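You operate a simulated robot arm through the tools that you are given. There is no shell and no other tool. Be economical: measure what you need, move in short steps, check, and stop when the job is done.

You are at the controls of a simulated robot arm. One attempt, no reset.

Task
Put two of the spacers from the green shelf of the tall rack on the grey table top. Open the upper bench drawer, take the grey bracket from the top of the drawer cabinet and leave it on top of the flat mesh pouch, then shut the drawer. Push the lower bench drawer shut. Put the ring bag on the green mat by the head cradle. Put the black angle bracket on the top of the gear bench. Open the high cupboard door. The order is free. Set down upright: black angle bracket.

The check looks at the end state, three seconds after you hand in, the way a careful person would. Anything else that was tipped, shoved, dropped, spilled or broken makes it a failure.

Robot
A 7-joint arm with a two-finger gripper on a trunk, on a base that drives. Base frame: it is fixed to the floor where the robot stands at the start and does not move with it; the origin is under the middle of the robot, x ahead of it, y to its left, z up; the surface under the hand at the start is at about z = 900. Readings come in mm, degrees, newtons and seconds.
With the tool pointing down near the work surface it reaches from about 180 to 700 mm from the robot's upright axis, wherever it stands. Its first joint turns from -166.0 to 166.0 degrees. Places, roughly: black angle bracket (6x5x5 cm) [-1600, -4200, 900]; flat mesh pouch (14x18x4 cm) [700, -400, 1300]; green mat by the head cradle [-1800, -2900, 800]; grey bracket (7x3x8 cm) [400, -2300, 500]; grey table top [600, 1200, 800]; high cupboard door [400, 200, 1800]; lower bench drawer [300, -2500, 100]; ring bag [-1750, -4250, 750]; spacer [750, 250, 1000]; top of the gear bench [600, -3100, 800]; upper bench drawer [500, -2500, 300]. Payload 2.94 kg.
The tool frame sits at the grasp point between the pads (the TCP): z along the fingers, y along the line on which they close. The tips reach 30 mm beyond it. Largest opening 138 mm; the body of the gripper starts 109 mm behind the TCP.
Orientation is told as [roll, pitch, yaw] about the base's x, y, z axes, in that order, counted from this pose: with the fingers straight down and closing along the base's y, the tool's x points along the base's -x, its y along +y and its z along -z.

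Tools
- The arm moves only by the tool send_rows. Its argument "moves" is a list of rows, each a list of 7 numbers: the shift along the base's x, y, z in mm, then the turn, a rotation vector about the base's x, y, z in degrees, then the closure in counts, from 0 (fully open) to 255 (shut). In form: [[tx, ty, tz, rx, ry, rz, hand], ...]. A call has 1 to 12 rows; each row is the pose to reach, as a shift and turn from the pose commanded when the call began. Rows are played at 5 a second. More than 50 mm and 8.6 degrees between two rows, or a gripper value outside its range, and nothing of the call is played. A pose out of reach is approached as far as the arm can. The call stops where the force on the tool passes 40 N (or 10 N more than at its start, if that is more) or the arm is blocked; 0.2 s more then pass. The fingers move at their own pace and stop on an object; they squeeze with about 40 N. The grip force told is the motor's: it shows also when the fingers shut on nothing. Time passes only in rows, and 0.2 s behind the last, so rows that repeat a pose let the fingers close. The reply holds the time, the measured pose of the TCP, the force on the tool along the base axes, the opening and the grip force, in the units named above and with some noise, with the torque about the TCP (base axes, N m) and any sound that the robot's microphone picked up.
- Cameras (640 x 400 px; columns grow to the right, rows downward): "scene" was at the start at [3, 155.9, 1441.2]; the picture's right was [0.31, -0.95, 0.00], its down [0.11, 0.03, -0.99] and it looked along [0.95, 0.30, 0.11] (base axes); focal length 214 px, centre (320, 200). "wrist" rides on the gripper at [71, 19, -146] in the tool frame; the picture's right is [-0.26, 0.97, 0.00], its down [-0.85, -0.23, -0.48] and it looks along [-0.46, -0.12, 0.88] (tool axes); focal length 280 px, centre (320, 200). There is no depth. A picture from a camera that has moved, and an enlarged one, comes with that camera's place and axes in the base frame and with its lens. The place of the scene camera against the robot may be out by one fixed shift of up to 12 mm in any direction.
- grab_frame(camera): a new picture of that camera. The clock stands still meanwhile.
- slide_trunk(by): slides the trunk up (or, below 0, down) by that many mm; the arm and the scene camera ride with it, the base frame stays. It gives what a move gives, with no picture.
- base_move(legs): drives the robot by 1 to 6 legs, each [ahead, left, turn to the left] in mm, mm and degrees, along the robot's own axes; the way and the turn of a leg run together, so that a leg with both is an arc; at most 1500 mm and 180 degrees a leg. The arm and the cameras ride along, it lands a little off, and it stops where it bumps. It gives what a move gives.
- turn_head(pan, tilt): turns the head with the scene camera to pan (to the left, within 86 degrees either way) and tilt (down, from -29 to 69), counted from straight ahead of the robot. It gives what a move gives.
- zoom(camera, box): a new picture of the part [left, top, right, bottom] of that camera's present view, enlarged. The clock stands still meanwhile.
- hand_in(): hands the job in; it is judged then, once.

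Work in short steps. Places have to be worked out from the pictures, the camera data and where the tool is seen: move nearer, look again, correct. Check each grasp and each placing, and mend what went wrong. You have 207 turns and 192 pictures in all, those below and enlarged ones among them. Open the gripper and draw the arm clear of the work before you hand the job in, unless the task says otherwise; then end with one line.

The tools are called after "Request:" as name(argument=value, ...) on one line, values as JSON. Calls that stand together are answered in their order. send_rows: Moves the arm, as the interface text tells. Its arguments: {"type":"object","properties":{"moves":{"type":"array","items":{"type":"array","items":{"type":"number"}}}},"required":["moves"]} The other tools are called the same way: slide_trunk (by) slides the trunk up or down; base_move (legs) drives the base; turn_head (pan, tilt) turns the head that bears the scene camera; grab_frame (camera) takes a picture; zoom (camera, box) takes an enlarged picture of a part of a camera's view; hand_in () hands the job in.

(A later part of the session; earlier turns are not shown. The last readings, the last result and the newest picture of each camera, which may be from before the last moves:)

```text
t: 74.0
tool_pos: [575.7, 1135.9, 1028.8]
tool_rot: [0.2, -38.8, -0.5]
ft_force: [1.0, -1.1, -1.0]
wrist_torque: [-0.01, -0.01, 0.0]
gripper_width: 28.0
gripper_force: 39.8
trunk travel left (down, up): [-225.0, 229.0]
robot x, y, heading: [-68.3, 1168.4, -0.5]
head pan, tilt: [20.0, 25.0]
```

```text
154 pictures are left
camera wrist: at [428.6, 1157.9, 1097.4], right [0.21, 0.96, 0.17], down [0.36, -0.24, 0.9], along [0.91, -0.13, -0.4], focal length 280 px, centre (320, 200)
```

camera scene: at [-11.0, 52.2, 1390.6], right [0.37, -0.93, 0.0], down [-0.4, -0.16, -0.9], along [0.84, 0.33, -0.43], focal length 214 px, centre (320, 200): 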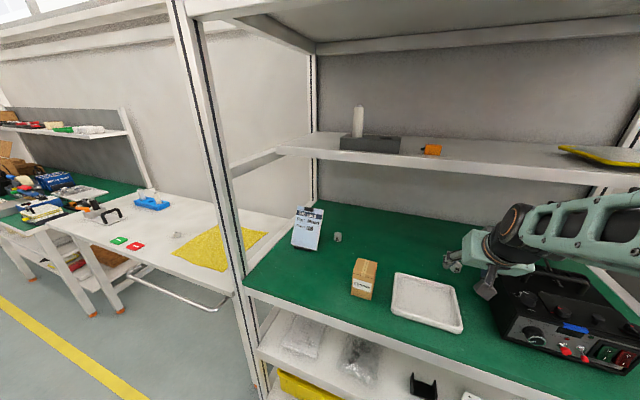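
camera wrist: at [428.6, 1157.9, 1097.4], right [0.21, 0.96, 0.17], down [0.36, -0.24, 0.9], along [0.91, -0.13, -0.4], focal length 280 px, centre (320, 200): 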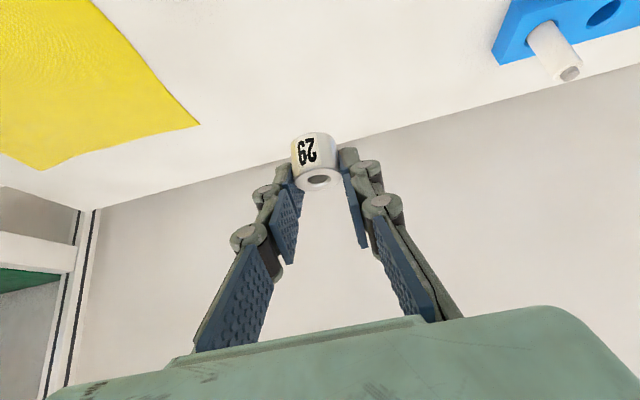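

Descending to z 822, then feeling for contact slowly.

Request:
send_rows(moves=[[0, 0, -45, 0, 0, 0, 255], [0, 0, -90, 0, 0, 0, 255], [0, 0, -135, 0, 0, 0, 255], [0, 0, -175, 0, 0, 0, 255], [0, 0, -200, 0, 0, 0, 255], [0, 0, -206, 0, 0, 0, 255], [0, 0, -209, 0, 0, 0, 255], [0, 0, -212, 0, 0, 0, 255]])

Request:
grab_frame(camera="wrist")

```text
t: 75.8
tool_pos: [575.1, 1135.3, 815.2]
tool_rot: [0.2, -39.1, -0.6]
ft_force: [0.6, -0.8, -1.6]
wrist_torque: [-0.03, 0.02, -0.03]
gripper_width: 27.6
gripper_force: 40.1
trunk travel left (down, up): [-225.0, 229.0]
robot x, y, heading: [-67.3, 1173.7, -0.7]
head pan, tilt: [20.0, 25.0]
```

```text
153 pictures are left
camera wrist: at [429.1, 1157.8, 884.8], right [0.21, 0.96, 0.17], down [0.36, -0.24, 0.9], along [0.91, -0.13, -0.4], focal length 280 px, centre (320, 200)
```

wrist: 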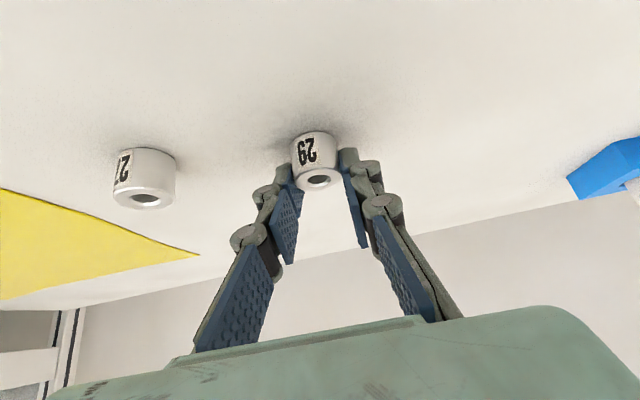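

Almost touching. A few more millimetres to contact.

Request:
send_rows(moves=[[0, 0, -2, 0, 0, 0, 255], [0, 0, -3, 0, 0, 0, 255], [0, 0, -4, 0, 0, 0, 255]])

```text
t: 76.6
tool_pos: [576.3, 1135.2, 815.9]
tool_rot: [0.1, -39.3, -0.6]
ft_force: [-4.9, 0.2, 16.1]
wrist_torque: [-0.2, 0.14, 0.0]
gripper_width: 27.5
gripper_force: 40.0
trunk travel left (down, up): [-225.0, 229.0]
robot x, y, heading: [-68.3, 1173.1, -0.6]
head pan, tilt: [20.0, 25.0]
```

Contact. Releasing and retreating.

Request:
send_rows(moves=[[0, 0, 2, 0, 0, 0, 255], [0, 0, 2, 0, 0, 0, 180], [0, 0, 2, 0, 0, 0, 130], [0, 0, 2, 0, 0, 0, 130], [-15, 0, 25, 0, 0, 0, 130], [-25, 0, 70, 0, 0, 0, 130], [-25, 0, 118, 0, 0, 0, 130], [-25, 0, 165, 0, 0, 0, 130], [-25, 0, 210, 0, 0, 0, 130]])

Request:
turn_head(pan=10, tilt=40)

Request:
grab_frame(camera="scene")

```text
t: 78.6
tool_pos: [550.3, 1136.1, 1024.6]
tool_rot: [0.2, -39.0, -0.5]
ft_force: [-0.3, -0.8, 0.3]
wrist_torque: [0.01, 0.0, 0.05]
gripper_width: 67.9
gripper_force: 0.0
trunk travel left (down, up): [-225.0, 229.0]
robot x, y, heading: [-68.0, 1170.5, -0.4]
head pan, tilt: [20.0, 25.0]
```

```text
t: 79.3
tool_pos: [551.5, 1135.1, 1023.3]
tool_rot: [0.2, -38.9, -0.6]
ft_force: [-0.6, 0.1, -0.4]
wrist_torque: [0.01, -0.01, -0.02]
gripper_width: 67.7
gripper_force: 0.2
trunk travel left (down, up): [-225.0, 229.0]
robot x, y, heading: [-66.3, 1171.7, -0.6]
head pan, tilt: [10.0, 40.0]
```

```text
152 pictures are left
camera scene: at [-61.0, 1314.1, 1367.7], right [0.16, -0.99, 0.0], down [-0.63, -0.1, -0.77], along [0.76, 0.13, -0.64], focal length 214 px, centre (320, 200)
```

scene: 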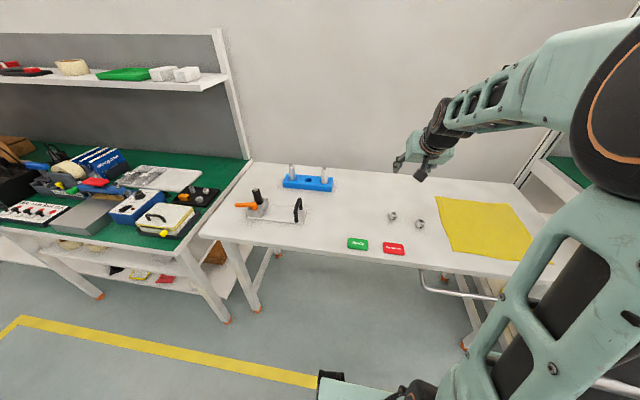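

Both spacers stand on the table. Now the cupboard door: I'll back off, move in front of it, raise the trunk and study the latch.

Request:
base_move(legs=[[-380, 0, 0.5], [0, -1005, 0]])

Request:
slide_trunk(by=200)

Request:
turn_head(pan=10, tilt=-5)

Request:
grab_frame(camera="scene")

```text
t: 90.4
tool_pos: [178.7, 153.6, 1024.4]
tool_rot: [0.1, -38.9, 0.8]
ft_force: [0.0, -0.9, 0.2]
wrist_torque: [-0.03, 0.0, 0.01]
gripper_width: 67.6
gripper_force: 0.0
trunk travel left (down, up): [-225.0, 229.0]
robot x, y, heading: [-439.3, 174.2, 1.0]
head pan, tilt: [10.0, 40.0]
```

```text
t: 92.6
tool_pos: [179.8, 153.7, 1224.6]
tool_rot: [0.1, -38.9, 0.8]
ft_force: [0.4, 0.4, -0.7]
wrist_torque: [-0.01, -0.01, 0.0]
gripper_width: 67.6
gripper_force: 0.0
trunk travel left (down, up): [-425.0, 29.0]
robot x, y, heading: [-441.3, 175.0, 0.5]
head pan, tilt: [10.0, 40.0]
```

```text
t: 93.7
tool_pos: [179.4, 154.5, 1224.5]
tool_rot: [0.3, -38.9, 0.8]
ft_force: [0.0, -0.4, 0.1]
wrist_torque: [0.0, -0.01, -0.04]
gripper_width: 67.7
gripper_force: 0.2
trunk travel left (down, up): [-425.0, 29.0]
robot x, y, heading: [-437.6, 176.6, 0.7]
head pan, tilt: [10.0, -5.0]
```

```text
151 pictures are left
camera scene: at [-435.2, 318.9, 1639.1], right [0.19, -0.98, 0.0], down [0.08, 0.02, -1.0], along [0.98, 0.19, 0.09], focal length 214 px, centre (320, 200)
```

scene: 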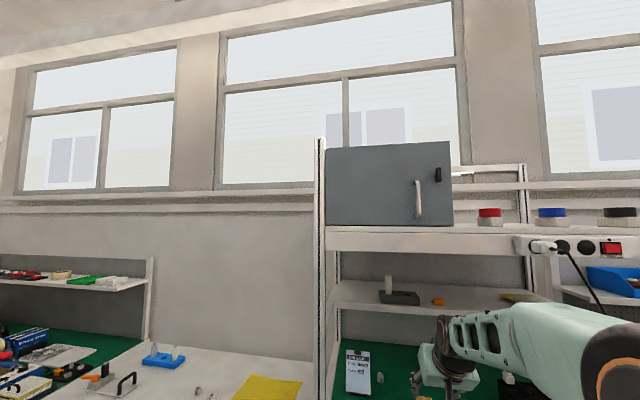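

Request:
zoom(camera="scene", box=[310, 135, 470, 235])

```text
4.00 times, centred on (390, 185) of scene
camera zoom: at [-435.2, 318.9, 1639.1], right [0.19, -0.98, 0.0], down [0.08, 0.02, -1.0], along [0.98, 0.19, 0.09], focal length 858 px, centre (40, 260)
```

zoom: 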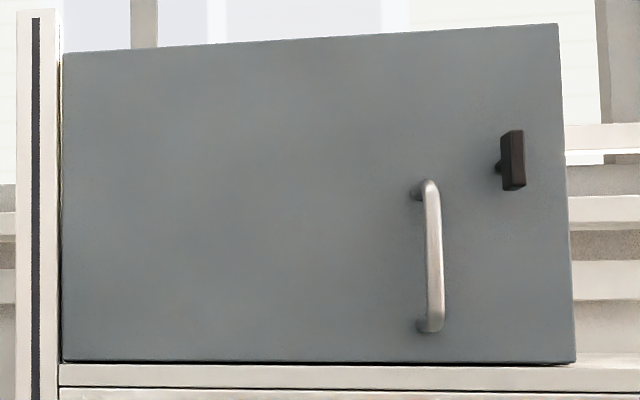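

The door has a vertical handle at about [360,128,1640–1775] and a knob latch at [370,58,1794]. I'll bring the hand to point forward in front of the handle.

Request:
send_rows(moves=[[0, 0, 40, 0, 0, 0, 60], [0, 0, 80, 0, -4, 0, 60], [0, 0, 120, 0, -9, 0, 60], [0, 0, 160, 0, -14, 0, 60], [0, 0, 200, 0, -19, 0, 60], [0, -5, 240, 0, -24, 0, 60], [0, -10, 280, 0, -29, 0, 60], [0, -15, 320, 0, -34, 0, 60], [0, -20, 360, 0, -39, 0, 60], [0, -20, 400, 0, -44, 0, 60], [0, -20, 440, 0, -49, 0, 60], [0, -22, 470, 0, -51, 0, 60]])

Request:
grab_frame(camera="wrist")

Request:
grab_frame(camera="scene")

```text
t: 96.3
tool_pos: [180.2, 132.5, 1695.2]
tool_rot: [-96.6, -89.4, 97.3]
ft_force: [-1.0, -0.1, -0.8]
wrist_torque: [0.0, 0.02, 0.01]
gripper_width: 105.4
gripper_force: 0.2
trunk travel left (down, up): [-425.0, 29.0]
robot x, y, heading: [-437.9, 173.6, 0.8]
head pan, tilt: [10.0, -5.0]
```

```text
149 pictures are left
camera wrist: at [33.0, 151.0, 1624.1], right [-0.01, 0.97, 0.25], down [-0.47, -0.23, 0.85], along [0.88, -0.11, 0.46], focal length 280 px, centre (320, 200)
```

wrist: 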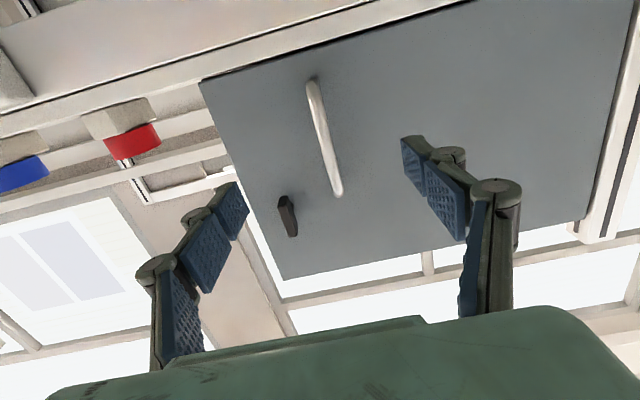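

```text
148 pictures are left
camera scene: at [-434.9, 318.9, 1639.1], right [0.19, -0.98, 0.0], down [0.09, 0.02, -1.0], along [0.98, 0.18, 0.09], focal length 214 px, centre (320, 200)
```

scene: 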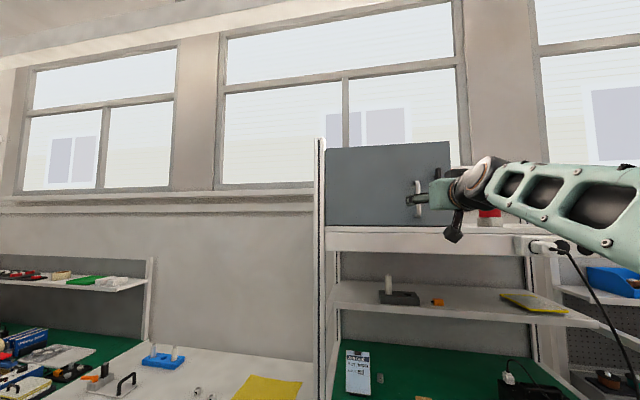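

By triangulation the handle is at about x 315, y 139, z 1650–1766. I'll advance part way with the fingers straddling it.

Request:
send_rows(moves=[[30, 3, 5, 0, 0, 0, 100], [60, 6, 10, 0, 0, 0, 115], [85, 6, 10, 0, 0, 0, 115], [85, 6, 10, 0, 0, 0, 115]])

Request:
grab_frame(camera="wrist")

Request:
zoom(camera="scene", box=[350, 140, 510, 240])

```text
t: 97.3
tool_pos: [262.5, 137.7, 1704.3]
tool_rot: [-90.0, -89.5, 90.7]
ft_force: [0.5, -0.5, -0.9]
wrist_torque: [0.02, 0.03, -0.01]
gripper_width: 75.8
gripper_force: 0.0
trunk travel left (down, up): [-425.0, 29.0]
robot x, y, heading: [-441.2, 174.2, 0.7]
head pan, tilt: [10.0, -5.0]
```

```text
147 pictures are left
camera wrist: at [117.0, 156.7, 1633.5], right [-0.01, 0.97, 0.25], down [-0.47, -0.23, 0.85], along [0.88, -0.11, 0.46], focal length 280 px, centre (320, 200)
```

wrist: 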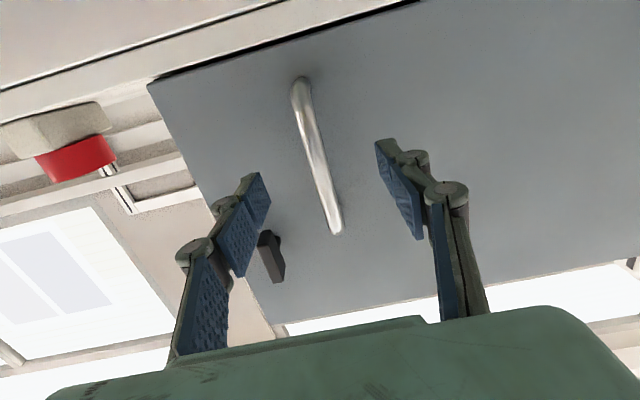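

```text
4.00 times, centred on (430, 190) of scene
camera zoom: at [-435.9, 318.9, 1639.1], right [0.19, -0.98, 0.0], down [0.09, 0.02, -1.0], along [0.98, 0.19, 0.09], focal length 858 px, centre (-120, 240)
```

zoom: 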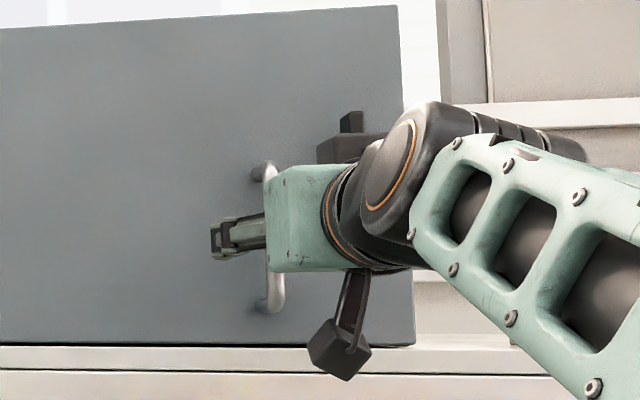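

The handle is at about x 300, y 140. I'll advance 38 mm and close on it.

Request:
send_rows(moves=[[20, 2, 0, 0, 0, 0, 115], [38, 2, 0, 0, 0, 0, 115], [38, 2, 0, 0, 0, 0, 180], [38, 2, 0, 0, 0, 0, 255], [38, 2, 0, 0, 0, 0, 255], [38, 2, 0, 0, 0, 0, 255]])

Request:
grab_frame(camera="wrist")

```text
t: 98.7
tool_pos: [301.2, 136.1, 1704.0]
tool_rot: [-88.5, -89.5, 89.0]
ft_force: [0.9, -5.4, 0.8]
wrist_torque: [0.39, -0.06, -0.11]
gripper_width: 12.7
gripper_force: 39.3
trunk travel left (down, up): [-425.0, 29.0]
robot x, y, heading: [-439.0, 171.9, 0.6]
head pan, tilt: [10.0, -5.0]
```

```text
145 pictures are left
camera wrist: at [155.1, 156.2, 1632.4], right [-0.01, 0.97, 0.25], down [-0.47, -0.23, 0.85], along [0.88, -0.11, 0.46], focal length 280 px, centre (320, 200)
```

wrist: 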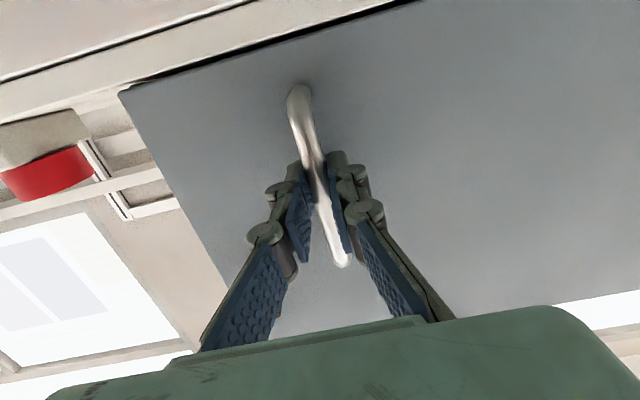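

The handle is gripped. I'll do a short test pull to see whether the latch holds it.

Request:
send_rows(moves=[[-4, 0, 0, 0, 0, 0, 255], [-8, 0, 0, 0, 0, 0, 255], [-12, 0, 0, 0, 0, 0, 255], [-12, 0, 0, 0, 0, 0, 255]])

```text
t: 99.7
tool_pos: [289.7, 138.8, 1703.9]
tool_rot: [-77.0, -89.6, 77.5]
ft_force: [0.9, -3.9, 0.4]
wrist_torque: [0.46, 0.22, -0.01]
gripper_width: 12.8
gripper_force: 39.6
trunk travel left (down, up): [-425.0, 29.0]
robot x, y, heading: [-443.0, 171.1, 0.4]
head pan, tilt: [10.0, -5.0]
```

Request:
grab_frame(camera="wrist")

```text
144 pictures are left
camera wrist: at [143.8, 157.5, 1632.7], right [-0.01, 0.97, 0.25], down [-0.47, -0.23, 0.85], along [0.88, -0.11, 0.46], focal length 280 px, centre (320, 200)
```

wrist: 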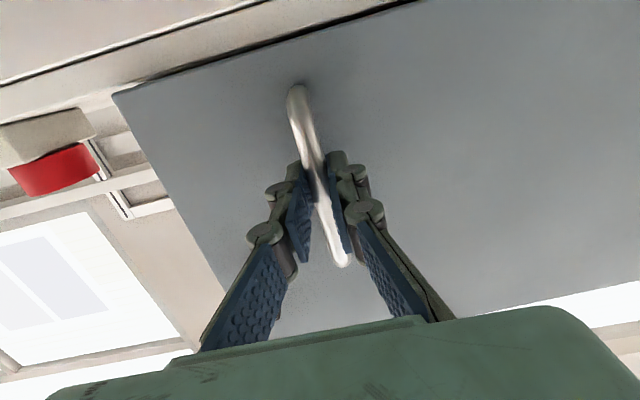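

The door is free: its corner moved with the handle. I'll pull along the arc, hinge at about [345,450], radius 314, yawing with it.

Request:
send_rows(moves=[[-16, 4, 0, 0, 0, -3, 255], [-33, 9, 0, 0, 0, -6, 255], [-48, 14, 0, 0, 0, -9, 255], [-64, 20, 0, 0, 0, -12, 255], [-79, 27, 0, 0, 0, -15, 255], [-94, 34, 0, 0, 0, -18, 255]])

Request:
grab_frame(camera="scene")

```text
t: 101.1
tool_pos: [195.3, 174.9, 1703.5]
tool_rot: [-89.5, -89.5, 72.2]
ft_force: [-2.4, -1.6, 2.2]
wrist_torque: [0.64, 0.6, 0.16]
gripper_width: 13.1
gripper_force: 39.4
trunk travel left (down, up): [-425.0, 29.0]
robot x, y, heading: [-436.3, 170.4, 0.9]
head pan, tilt: [10.0, -5.0]
```

```text
143 pictures are left
camera scene: at [-435.9, 318.5, 1639.2], right [0.19, -0.98, 0.0], down [0.09, 0.02, -1.0], along [0.98, 0.19, 0.09], focal length 214 px, centre (320, 200)
```

scene: 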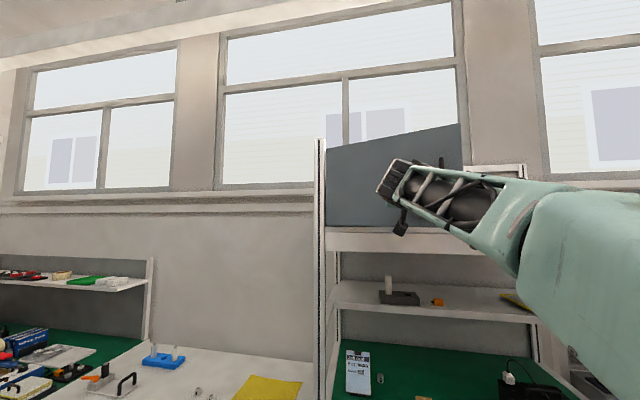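

Force is low and the arc fits. I continue to about 50°.

Request:
send_rows(moves=[[-14, 8, 0, 0, 0, -3, 255], [-28, 17, 0, 0, 0, -6, 255], [-41, 27, 0, 0, 0, -9, 255], [-54, 37, 0, 0, 0, -12, 255], [-66, 48, 0, 0, 0, -15, 255], [-78, 60, 0, 0, 0, -18, 255], [-88, 72, 0, 0, 0, -21, 255], [-99, 85, 0, 0, 0, -24, 255], [-108, 98, 0, 0, 0, -27, 255], [-118, 112, 0, 0, 0, -30, 255]])

Request:
grab_frame(camera="scene")

```text
t: 103.3
tool_pos: [80.3, 287.9, 1703.9]
tool_rot: [-97.6, -89.3, 50.2]
ft_force: [9.7, 7.2, 12.6]
wrist_torque: [0.45, -0.43, 0.33]
gripper_width: 12.8
gripper_force: 39.4
trunk travel left (down, up): [-425.0, 29.0]
robot x, y, heading: [-441.1, 172.3, 0.5]
head pan, tilt: [10.0, -5.0]
```

```text
142 pictures are left
camera scene: at [-433.7, 321.1, 1639.1], right [0.19, -0.98, 0.0], down [0.08, 0.01, -1.0], along [0.98, 0.19, 0.09], focal length 214 px, centre (320, 200)
```

scene: 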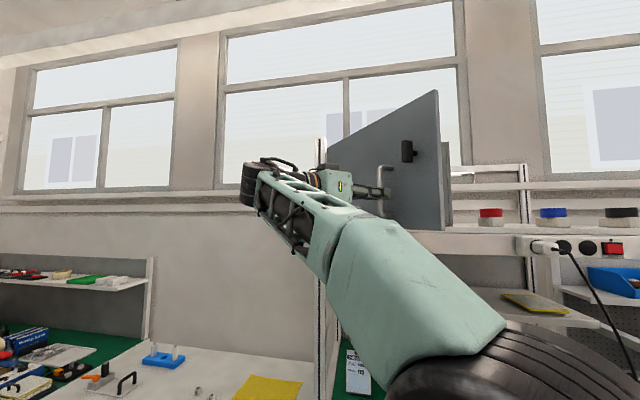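

Request:
send_rows(moves=[[-8, 14, 0, 0, 0, -3, 255], [-16, 28, 0, 0, 0, -6, 255], [-23, 43, 0, 0, 0, -9, 255], [-29, 59, 0, 0, 0, -12, 255], [-34, 74, 0, 0, 0, -15, 255], [-38, 90, 0, 0, 0, -18, 255], [-41, 106, 0, 0, 0, -21, 255], [-44, 123, 0, 0, 0, -24, 255]])

Request:
grab_frame(camera="scene")

```text
t: 104.3
tool_pos: [53.5, 346.3, 1702.4]
tool_rot: [-136.6, -89.0, 78.4]
ft_force: [11.5, 4.0, 5.0]
wrist_torque: [-0.34, -0.79, 0.29]
gripper_width: 12.8
gripper_force: 39.9
out of reach, approached as far as the arm can: row 4, 5
trunk travel left (down, up): [-425.0, 29.0]
robot x, y, heading: [-440.0, 177.7, 0.6]
head pan, tilt: [10.0, -5.0]
stopped in row 5: the force on the tool passed its limit at 45 N (the readings are from after the stop); the commanded pose is now the measured one
```

```text
141 pictures are left
camera scene: at [-431.8, 320.1, 1638.7], right [0.19, -0.98, 0.0], down [0.08, 0.02, -1.0], along [0.98, 0.19, 0.08], focal length 214 px, centre (320, 200)
```

scene: 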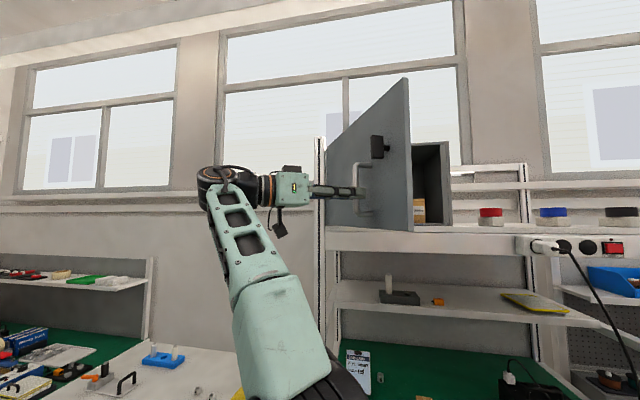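

The door is about 62° open and the arm is at its limit. I'll use the base to carry it a bit further along the arc, with the handle pivoting in the grip.

Request:
base_move(legs=[[-8, 32, 0], [-7, 32, 0], [-3, 32, 0]])

Request:
grab_frame(camera="scene")

```text
t: 106.4
tool_pos: [32.6, 438.4, 1702.7]
tool_rot: [-130.3, -89.2, 71.6]
ft_force: [8.5, 0.6, -5.3]
wrist_torque: [0.38, -0.53, 0.07]
gripper_width: 12.9
gripper_force: 39.5
trunk travel left (down, up): [-425.0, 29.0]
robot x, y, heading: [-460.8, 265.7, 0.4]
head pan, tilt: [10.0, -5.0]
```

```text
140 pictures are left
camera scene: at [-450.6, 414.2, 1639.1], right [0.19, -0.98, 0.0], down [0.08, 0.02, -1.0], along [0.98, 0.18, 0.08], focal length 214 px, centre (320, 200)
```

scene: 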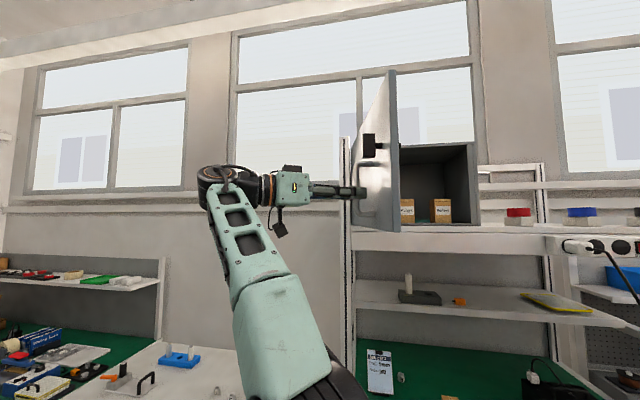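

The door is at about 80°. I'll open the fingers slightly and withdraw along the tool axis.

Request:
send_rows(moves=[[0, 0, 0, 0, 0, 0, 181], [0, 0, 0, 0, 0, 0, 181], [-8, 13, 0, 0, 0, 0, 181], [-20, 35, 0, 0, 0, 0, 181], [-35, 60, 0, 0, 0, 0, 181], [-50, 87, 0, 0, 0, 0, 181], [-70, 120, 0, 0, 0, 0, 181]])

Request:
grab_frame(camera="scene")

Request:
grab_frame(camera="wrist")

```text
t: 108.0
tool_pos: [-32.8, 509.6, 1679.5]
tool_rot: [-140.7, -89.3, 82.0]
ft_force: [0.1, -0.4, 0.1]
wrist_torque: [-0.01, 0.04, -0.02]
gripper_width: 40.0
gripper_force: 0.1
out of reach, approached as far as the arm can: row 4, 5, 6, 7
trunk travel left (down, up): [-425.0, 29.0]
robot x, y, heading: [-460.0, 271.4, 0.7]
head pan, tilt: [10.0, -5.0]
```

```text
139 pictures are left
camera scene: at [-453.8, 413.6, 1639.2], right [0.19, -0.98, 0.0], down [0.09, 0.02, -1.0], along [0.98, 0.18, 0.09], focal length 214 px, centre (320, 200)
```

scene: 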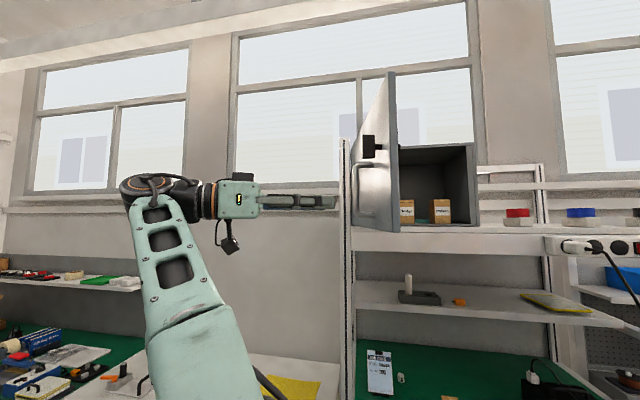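

```text
138 pictures are left
camera wrist: at [-92.8, 643.5, 1606.0], right [0.82, 0.51, 0.25], down [-0.44, 0.3, 0.85], along [0.35, -0.81, 0.47], focal length 280 px, centre (320, 200)
```

wrist: 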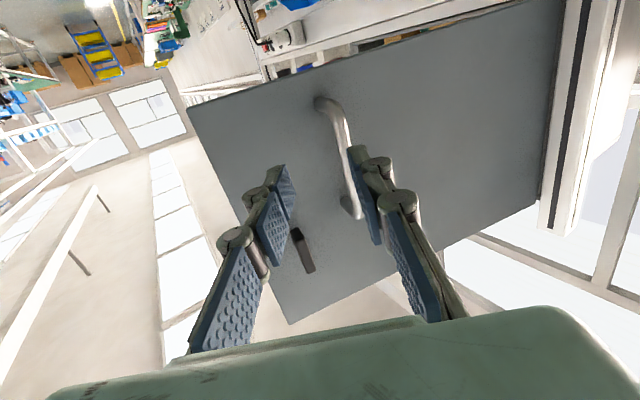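

The handle is released with the door about 80° open. I'll drive clear of it: left, then back.

Request:
base_move(legs=[[0, 60, 0], [-330, 0, 0]])

Request:
send_rows(moves=[[20, -20, -10, 0, 0, 8, 120], [40, -40, -20, 0, 0, 16, 120], [60, -60, -30, 0, 0, 24, 120], [80, -90, -40, 0, 0, 32, 120], [100, -120, -60, 0, 0, 40, 120], [110, -150, -80, 0, 0, 48, 120], [120, -180, -100, 0, 0, 56, 120], [130, -210, -120, 0, 0, 60, 120]])

Request:
grab_frame(camera="scene")

```text
t: 111.1
tool_pos: [-370.8, 563.4, 1679.7]
tool_rot: [-140.7, -89.3, 82.2]
ft_force: [-0.6, -1.1, -0.6]
wrist_torque: [0.02, -0.01, 0.03]
gripper_width: 40.1
gripper_force: 0.0
trunk travel left (down, up): [-425.0, 29.0]
robot x, y, heading: [-794.5, 323.5, 0.6]
head pan, tilt: [10.0, -5.0]
```

```text
t: 112.9
tool_pos: [-240.1, 353.1, 1560.5]
tool_rot: [-139.5, -89.4, 140.8]
ft_force: [-0.5, -0.9, 0.9]
wrist_torque: [-0.02, 0.01, 0.05]
gripper_width: 73.0
gripper_force: 0.0
trunk travel left (down, up): [-425.0, 29.0]
robot x, y, heading: [-794.9, 329.2, 0.5]
head pan, tilt: [10.0, -5.0]
```

```text
137 pictures are left
camera scene: at [-790.6, 469.3, 1639.3], right [0.18, -0.98, 0.0], down [0.09, 0.02, -1.0], along [0.98, 0.18, 0.09], focal length 214 px, centre (320, 200)
```

scene: 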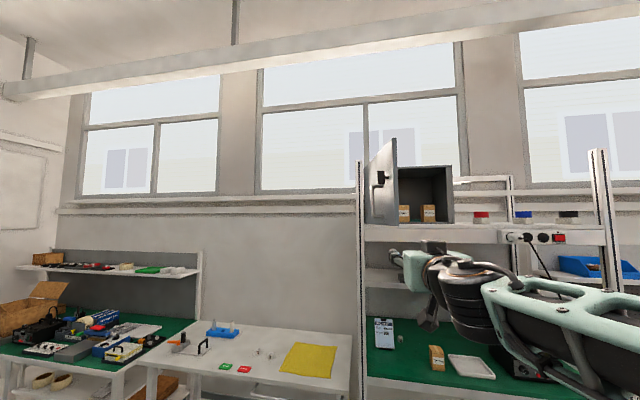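

Next are the drawers. I'll return the hand to pointing down, lower the trunk, and drive to the bench.

Request:
send_rows(moves=[[0, 0, -35, 0, 8.2, 0, 60], [0, 0, -70, 0, 16.4, 0, 60], [0, 0, -105, 0, 24.6, 0, 60], [0, 0, -140, 0, 32.8, 0, 60], [0, 0, -175, 0, 41, 0, 60], [0, 0, -210, 0, 49.2, 0, 60], [0, 0, -240, 0, 57.4, 0, 60], [0, 0, -270, 0, 65.6, 0, 60], [0, 0, -300, 0, 73.8, 0, 60], [0, 0, -330, 0, 82, 0, 60], [0, 0, -350, 0, 89.5, 0, 60]])

Request:
turn_head(pan=-80, tilt=20)

Request:
grab_frame(camera="scene")

```text
t: 115.3
tool_pos: [-237.2, 356.6, 1206.8]
tool_rot: [1.2, -0.9, 0.6]
ft_force: [-0.7, 0.4, -0.2]
wrist_torque: [0.0, -0.01, 0.01]
gripper_width: 105.8
gripper_force: 0.1
trunk travel left (down, up): [-425.0, 29.0]
robot x, y, heading: [-795.3, 325.6, 0.4]
head pan, tilt: [10.0, -5.0]
```

```text
t: 116.9
tool_pos: [-239.5, 356.0, 1210.1]
tool_rot: [1.2, -1.1, 0.5]
ft_force: [-0.2, -0.6, 0.0]
wrist_torque: [0.0, 0.04, 0.0]
gripper_width: 105.6
gripper_force: 0.1
trunk travel left (down, up): [-425.0, 29.0]
robot x, y, heading: [-796.4, 322.8, 0.6]
head pan, tilt: [-80.0, 20.0]
```

```text
136 pictures are left
camera scene: at [-859.7, 363.0, 1599.1], right [-0.98, -0.18, 0.0], down [-0.06, 0.34, -0.94], along [0.17, -0.92, -0.34], focal length 214 px, centre (320, 200)
```

scene: 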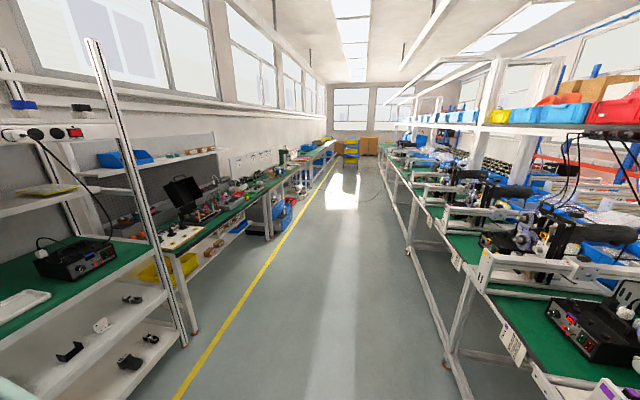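

The aisle is clear. I'll drive along it to y of about -2350, facing the bench drawers.

Request:
base_move(legs=[[0, -1350, -0.5], [0, -1325, 0]])

Request:
slide_trunk(by=-250)

Request:
turn_head(pan=0, tilt=35)

Request:
grab_frame(camera="scene")

```text
t: 140.4
tool_pos: [-235.4, -2327.5, 1208.5]
tool_rot: [1.4, -1.1, 0.0]
ft_force: [-0.7, -0.8, 0.9]
wrist_torque: [-0.03, -0.02, 0.0]
gripper_width: 105.5
gripper_force: 0.1
trunk travel left (down, up): [-425.0, 29.0]
robot x, y, heading: [-792.5, -2351.4, 0.2]
head pan, tilt: [-80.0, 20.0]
```

```text
t: 143.0
tool_pos: [-235.2, -2327.1, 957.0]
tool_rot: [1.3, -1.1, 0.0]
ft_force: [0.4, 0.2, -0.7]
wrist_torque: [0.01, 0.0, 0.04]
gripper_width: 105.3
gripper_force: 0.1
trunk travel left (down, up): [-175.0, 279.0]
robot x, y, heading: [-793.5, -2354.4, 0.2]
head pan, tilt: [-80.0, 20.0]
```

```text
t: 144.5
tool_pos: [-234.8, -2327.2, 959.1]
tool_rot: [1.3, -1.1, 0.0]
ft_force: [0.2, -0.8, -0.4]
wrist_torque: [-0.01, 0.0, 0.02]
gripper_width: 105.5
gripper_force: 0.0
trunk travel left (down, up): [-175.0, 279.0]
robot x, y, heading: [-793.5, -2354.7, 0.2]
head pan, tilt: [0.0, 35.0]
```

```text
135 pictures are left
camera scene: at [-784.9, -2223.7, 1325.2], right [0.0, -1.0, 0.0], down [-0.57, 0.0, -0.82], along [0.82, 0.0, -0.57], focal length 214 px, centre (320, 200)
```

scene: 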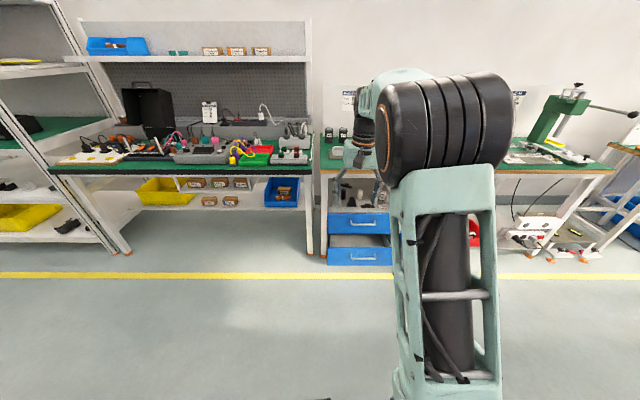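

I see the blue drawer cabinet under the bench with small items on top. I'll zoom in.

Request:
zoom(camera="scene", box=[310, 130, 410, 280])

Request:
zoom(camera="scene", box=[440, 70, 640, 275])

```text
2.67 times, centred on (360, 205) of scene
camera zoom: at [-784.9, -2223.7, 1325.2], right [0.0, -1.0, 0.0], down [-0.57, 0.0, -0.82], along [0.82, 0.0, -0.57], focal length 572 px, centre (213, 187)
```

zoom: 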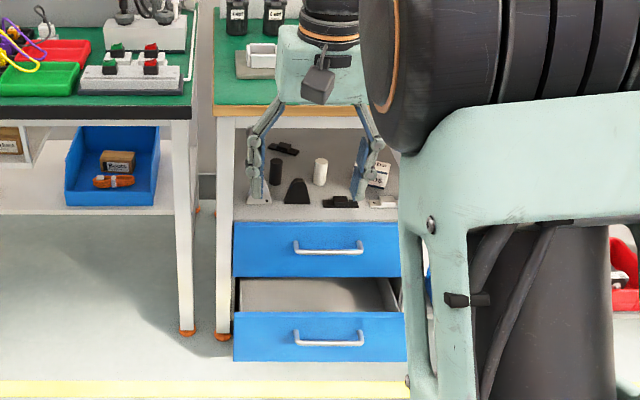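

```text
1.95 times, centred on (540, 172) of scene
camera zoom: at [-784.9, -2223.7, 1325.2], right [0.0, -1.0, 0.0], down [-0.57, 0.0, -0.82], along [0.82, 0.0, -0.57], focal length 418 px, centre (-109, 254)
```

zoom: 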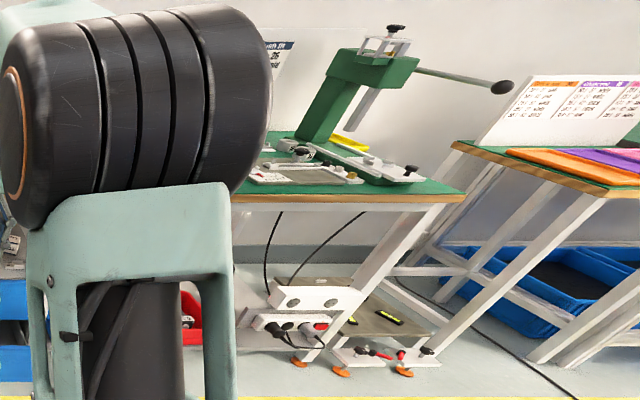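

I'll drive closer, drop the trunk fully, and use the wrist camera, pitched forward, to look at the cabinet top.

Request:
base_move(legs=[[330, 0, 0]])

Request:
slide_trunk(by=-175)

Request:
send_rows(moves=[[0, 0, -30, 0, -8, 0, 60], [0, 0, -60, 0, -16, 0, 60], [0, 0, -90, 0, -24, 0, 60], [0, 0, -120, 0, -32, 0, 60], [0, 0, -140, 0, -40, 0, 60], [0, 0, -140, 0, -48, 0, 60], [0, 0, -140, 0, -56, 0, 60], [0, 0, -140, 0, -64, 0, 60]])

Request:
grab_frame(camera="wrist")

Request:
grab_frame(camera="scene")

```text
t: 146.7
tool_pos: [91.7, -2322.8, 959.0]
tool_rot: [1.3, -1.0, 0.2]
ft_force: [-0.4, 0.7, -0.5]
wrist_torque: [0.0, 0.0, -0.02]
gripper_width: 105.7
gripper_force: 0.1
trunk travel left (down, up): [-175.0, 279.0]
robot x, y, heading: [-466.6, -2350.3, 0.2]
head pan, tilt: [0.0, 35.0]
```

```text
t: 148.7
tool_pos: [91.2, -2324.0, 782.5]
tool_rot: [1.3, -1.1, 0.2]
ft_force: [-0.8, 0.5, -0.5]
wrist_torque: [-0.01, 0.0, -0.03]
gripper_width: 105.7
gripper_force: 0.1
trunk travel left (down, up): [0.0, 454.0]
robot x, y, heading: [-467.8, -2351.0, 0.6]
head pan, tilt: [0.0, 35.0]
```

```text
t: 150.4
tool_pos: [90.3, -2323.5, 644.3]
tool_rot: [0.9, -65.1, 0.5]
ft_force: [0.0, 0.2, -0.5]
wrist_torque: [0.0, 0.02, 0.02]
gripper_width: 105.4
gripper_force: 0.0
trunk travel left (down, up): [0.0, 454.0]
robot x, y, heading: [-466.6, -2352.5, 0.3]
head pan, tilt: [0.0, 35.0]
```

```text
132 pictures are left
camera wrist: at [-72.5, -2305.8, 640.8], right [0.09, 0.97, 0.24], down [-0.07, -0.24, 0.97], along [0.99, -0.1, 0.05], focal length 280 px, centre (320, 200)
```

wrist: 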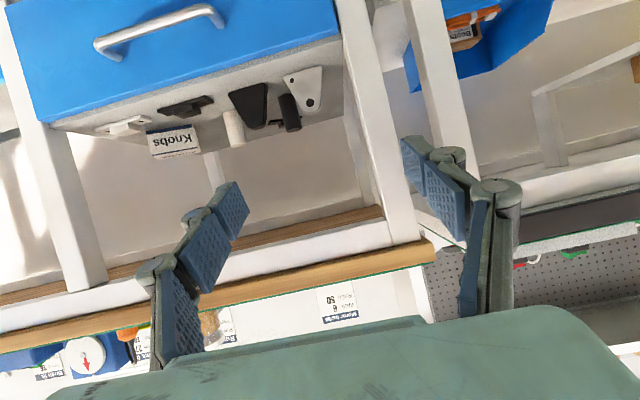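

```text
131 pictures are left
camera scene: at [-459.2, -2222.1, 1150.3], right [0.01, -1.0, 0.0], down [-0.57, 0.0, -0.82], along [0.82, 0.01, -0.57], focal length 214 px, centre (320, 200)
```

scene: 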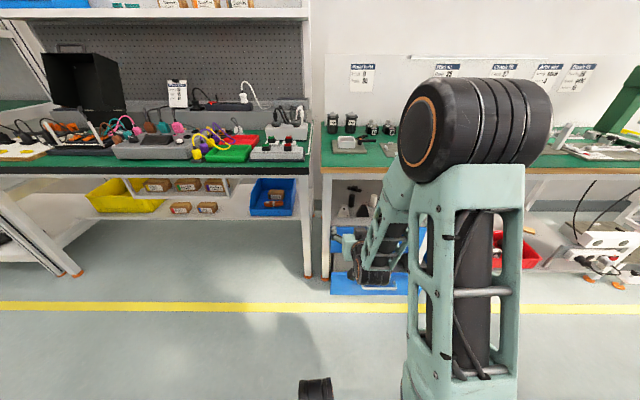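

Request:
zoom(camera="wrist", box=[90, 50, 350, 212])

```text
2.46 times, centred on (220, 131) of wrist
camera zoom: at [-72.5, -2305.8, 640.8], right [0.09, 0.97, 0.24], down [-0.07, -0.24, 0.97], along [0.99, -0.1, 0.05], focal length 690 px, centre (566, 370)
```

zoom: 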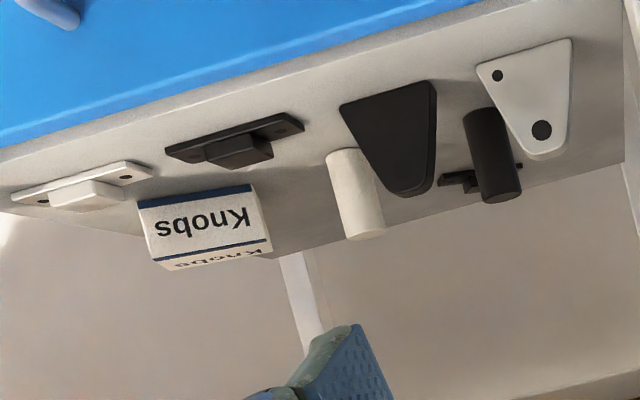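

The grey bracket is the light triangular plate at the left end of the cabinet top, roughly [420,-2335,475]. First I'll look at the drawers closer, shifting right and lowering the hand.

Request:
base_move(legs=[[0, -175, -0.4]])

Request:
send_rows(moves=[[0, 0, -40, 0, 0, 0, 60], [0, 0, -80, 0, 5, 0, 60], [0, 0, -120, 0, 10, 0, 60], [0, 0, -160, 0, 15, 0, 60], [0, 0, -200, 0, 20, 0, 60]])

Request:
grab_frame(camera="wrist")

```text
t: 152.7
tool_pos: [90.7, -2506.5, 643.8]
tool_rot: [0.7, -65.1, 0.1]
ft_force: [-0.5, -0.5, -0.4]
wrist_torque: [-0.04, 0.01, -0.03]
gripper_width: 105.7
gripper_force: 0.0
trunk travel left (down, up): [0.0, 454.0]
robot x, y, heading: [-465.2, -2531.2, 0.1]
head pan, tilt: [0.0, 35.0]
```

```text
t: 153.8
tool_pos: [92.3, -2506.2, 441.4]
tool_rot: [0.9, -45.0, 0.1]
ft_force: [0.0, 0.6, -0.8]
wrist_torque: [-0.03, 0.03, -0.06]
gripper_width: 105.4
gripper_force: 0.0
trunk travel left (down, up): [0.0, 454.0]
robot x, y, heading: [-464.0, -2529.6, 0.2]
head pan, tilt: [0.0, 35.0]
```

```text
129 pictures are left
camera wrist: at [-61.9, -2487.2, 494.3], right [0.17, 0.97, 0.2], down [0.27, -0.24, 0.93], along [0.95, -0.11, -0.3], focal length 280 px, centre (320, 200)
```

wrist: 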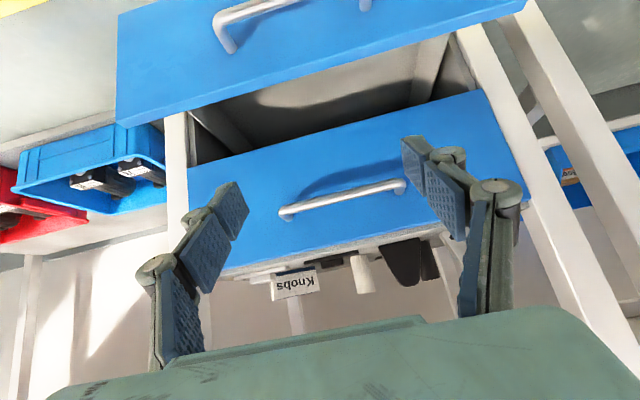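

The lower drawer sticks out about 130 mm, its face at x of about 190. I'll close the fingers, go to y -2370 beside its handle, and lower to push it in.

Request:
send_rows(moves=[[0, 40, -30, 0, 0, 0, 255], [0, 80, -60, 0, 0, 0, 255], [0, 120, -100, 0, 0, 0, 255], [0, 136, -140, 0, 0, 0, 255], [0, 136, -180, 0, 0, 0, 255], [0, 136, -220, 0, 0, 0, 255], [0, 136, -245, 0, 0, 0, 255]])

Request:
grab_frame(camera="wrist")

Request:
grab_frame(camera="scene")

```text
refused: row 3 steps farther than a row can; nothing moved
```

```text
128 pictures are left
camera wrist: at [-61.9, -2487.2, 494.3], right [0.17, 0.97, 0.2], down [0.27, -0.24, 0.93], along [0.95, -0.11, -0.3], focal length 280 px, centre (320, 200)
```

wrist: 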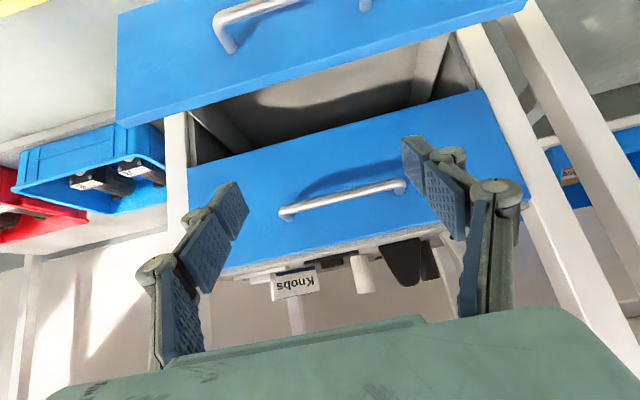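

```text
127 pictures are left
camera scene: at [-457.7, -2400.3, 1150.3], right [0.0, -1.0, 0.0], down [-0.57, 0.0, -0.82], along [0.82, 0.0, -0.57], focal length 214 px, centre (320, 200)
```

scene: 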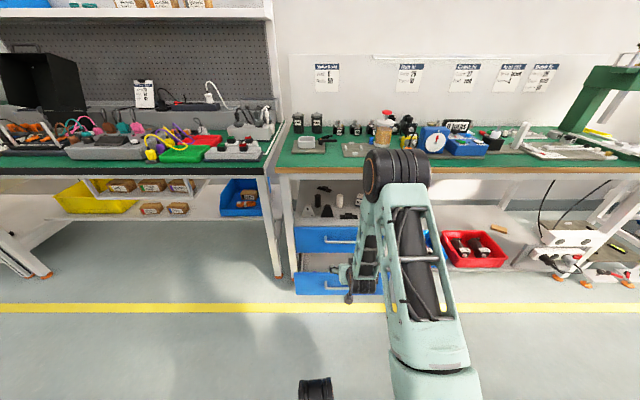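

Resending with smaller steps.

Request:
send_rows(moves=[[0, 35, -30, 0, 0, 0, 255], [0, 70, -60, 0, 0, 0, 255], [0, 105, -90, 0, 0, 0, 255], [0, 136, -120, 0, 0, 0, 255], [0, 136, -160, 0, 0, 0, 255], [0, 136, -200, 0, 0, 0, 255], [0, 136, -245, 0, 0, 0, 255]])

Request:
grab_frame(camera="wrist")

Request:
zoom(camera="scene", box=[270, 170, 430, 310])

```text
t: 155.4
tool_pos: [90.1, -2369.3, 197.7]
tool_rot: [1.0, -45.2, 0.1]
ft_force: [0.7, 0.2, 0.0]
wrist_torque: [-0.01, 0.02, -0.01]
gripper_width: 0.1
gripper_force: 28.4
trunk travel left (down, up): [0.0, 454.0]
robot x, y, heading: [-465.2, -2530.7, -0.2]
head pan, tilt: [0.0, 35.0]
```

```text
126 pictures are left
camera wrist: at [-64.8, -2349.8, 251.1], right [0.17, 0.97, 0.2], down [0.26, -0.24, 0.93], along [0.95, -0.11, -0.3], focal length 280 px, centre (320, 200)
```

wrist: 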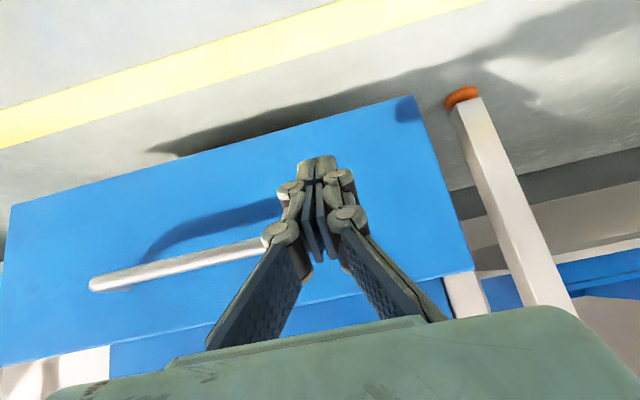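

```text
2.86 times, centred on (350, 240) of scene
camera zoom: at [-457.7, -2400.4, 1150.3], right [0.0, -1.0, 0.0], down [-0.57, 0.0, -0.82], along [0.82, 0.0, -0.57], focal length 613 px, centre (234, 86)
```

zoom: 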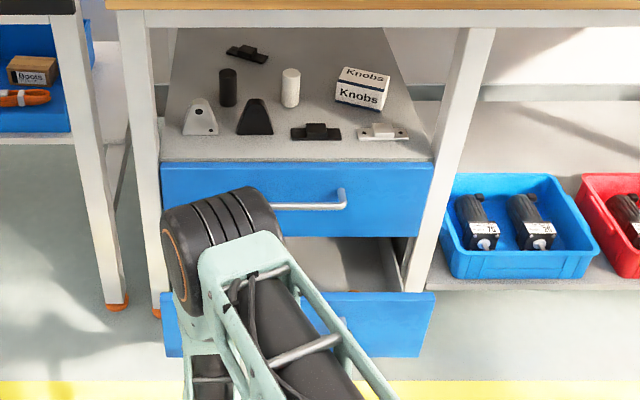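

The fingers are beside the handle end, aimed at the lower drawer face. I'll push with the base in small legs.

Request:
base_move(legs=[[120, 0, 0]])

Request:
zoom(camera="scene", box=[240, 150, 440, 300])

```text
t: 156.7
tool_pos: [210.0, -2368.3, 198.3]
tool_rot: [0.9, -45.1, 0.1]
ft_force: [-0.4, 0.1, 0.0]
wrist_torque: [0.0, 0.02, 0.01]
gripper_width: 0.1
gripper_force: 28.1
trunk travel left (down, up): [0.0, 454.0]
robot x, y, heading: [-341.0, -2532.5, 0.1]
head pan, tilt: [0.0, 35.0]
```

```text
2.67 times, centred on (340, 225) of scene
camera zoom: at [-335.9, -2400.3, 1150.2], right [0.0, -1.0, 0.0], down [-0.57, 0.0, -0.82], along [0.82, 0.0, -0.57], focal length 572 px, centre (267, 133)
```

zoom: 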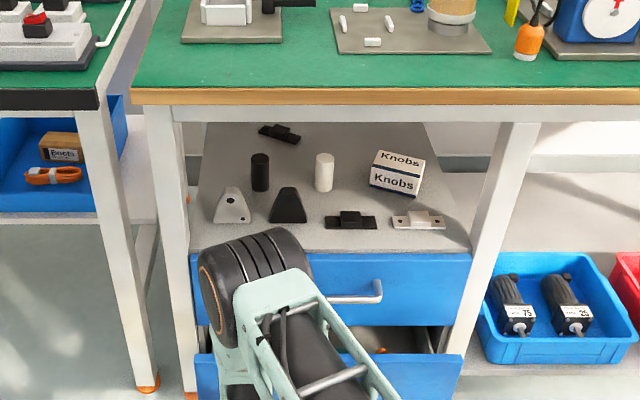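

No clear contact yet. I'll push on with arm steps, which stop on force.

Request:
send_rows(moves=[[20, 0, 0, 0, 0, 0, 255], [40, 0, 0, 0, 0, 0, 255], [60, 0, 0, 0, 0, 0, 255], [75, 0, 0, 0, 0, 0, 255], [90, 0, 0, 0, 0, 0, 255]])

Request:
grab_frame(camera="wrist")

```text
t: 157.9
tool_pos: [294.3, -2368.6, 194.4]
tool_rot: [0.9, -44.4, 0.2]
ft_force: [-30.7, -0.7, 12.3]
wrist_torque: [0.06, -0.02, -0.04]
gripper_width: 6.0
gripper_force: 28.1
trunk travel left (down, up): [0.0, 454.0]
robot x, y, heading: [-344.5, -2534.0, 0.2]
head pan, tilt: [0.0, 35.0]
```

```text
123 pictures are left
camera wrist: at [140.8, -2350.5, 248.8], right [0.17, 0.97, 0.19], down [0.28, -0.24, 0.93], along [0.95, -0.11, -0.31], focal length 280 px, centre (320, 200)
```

wrist: 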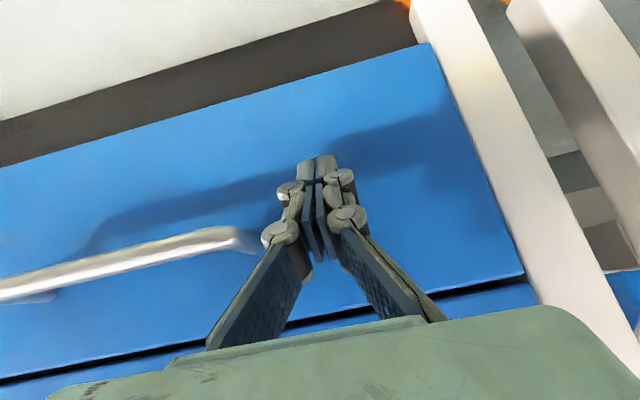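

The drawer appears flush and is resisting at 30 N. I'll press a bit more to be sure, then back off.

Request:
send_rows(moves=[[6, 0, 0, 0, 0, 0, 255], [12, 0, 0, 0, 0, 0, 255]])

Request:
send_rows(moves=[[-20, 0, 0, 0, 0, 0, 255], [-60, 0, 0, 0, 0, 0, 255], [-100, 0, 10, 0, 0, 0, 255], [-130, 0, 40, 0, 0, 0, 255], [-150, 0, 80, 0, 0, 0, 255]])

Request:
grab_frame(camera="wrist")

Request:
grab_frame(camera="scene")

```text
t: 158.2
tool_pos: [294.1, -2369.1, 192.1]
tool_rot: [0.9, -44.2, 0.2]
ft_force: [-0.4, -0.8, -0.3]
wrist_torque: [0.01, 0.0, -0.01]
gripper_width: 0.0
gripper_force: 28.3
trunk travel left (down, up): [0.0, 454.0]
robot x, y, heading: [-342.5, -2530.4, -0.2]
head pan, tilt: [0.0, 35.0]
stopped in row 1: the force on the tool passed its limit at 49 N (the readings are from after the stop); the commanded pose is now the measured one
```

```text
t: 159.4
tool_pos: [141.1, -2369.3, 271.0]
tool_rot: [0.7, -44.3, 0.1]
ft_force: [0.0, 0.2, -0.5]
wrist_torque: [0.0, -0.04, 0.02]
gripper_width: 0.3
gripper_force: 28.6
trunk travel left (down, up): [0.0, 454.0]
robot x, y, heading: [-342.0, -2530.1, 0.0]
head pan, tilt: [0.0, 35.0]
```

```text
122 pictures are left
camera wrist: at [-12.3, -2351.5, 326.3], right [0.17, 0.97, 0.19], down [0.28, -0.24, 0.93], along [0.94, -0.11, -0.31], focal length 280 px, centre (320, 200)
```

wrist: 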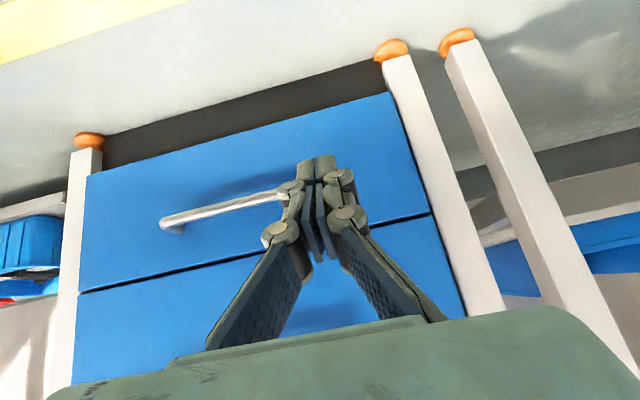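

```text
121 pictures are left
camera scene: at [-336.3, -2400.3, 1150.1], right [0.0, -1.0, 0.0], down [-0.57, 0.0, -0.82], along [0.82, 0.0, -0.57], focal length 214 px, centre (320, 200)
```

scene: 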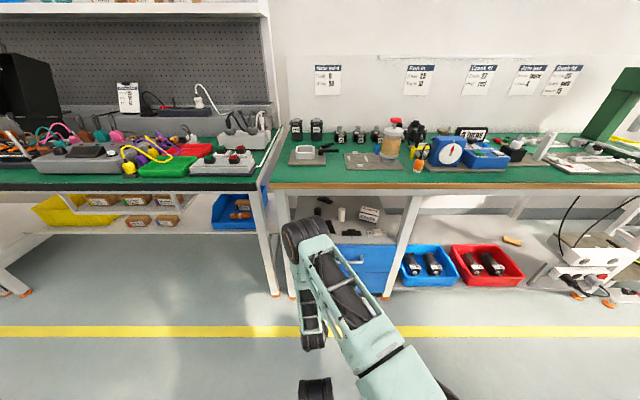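

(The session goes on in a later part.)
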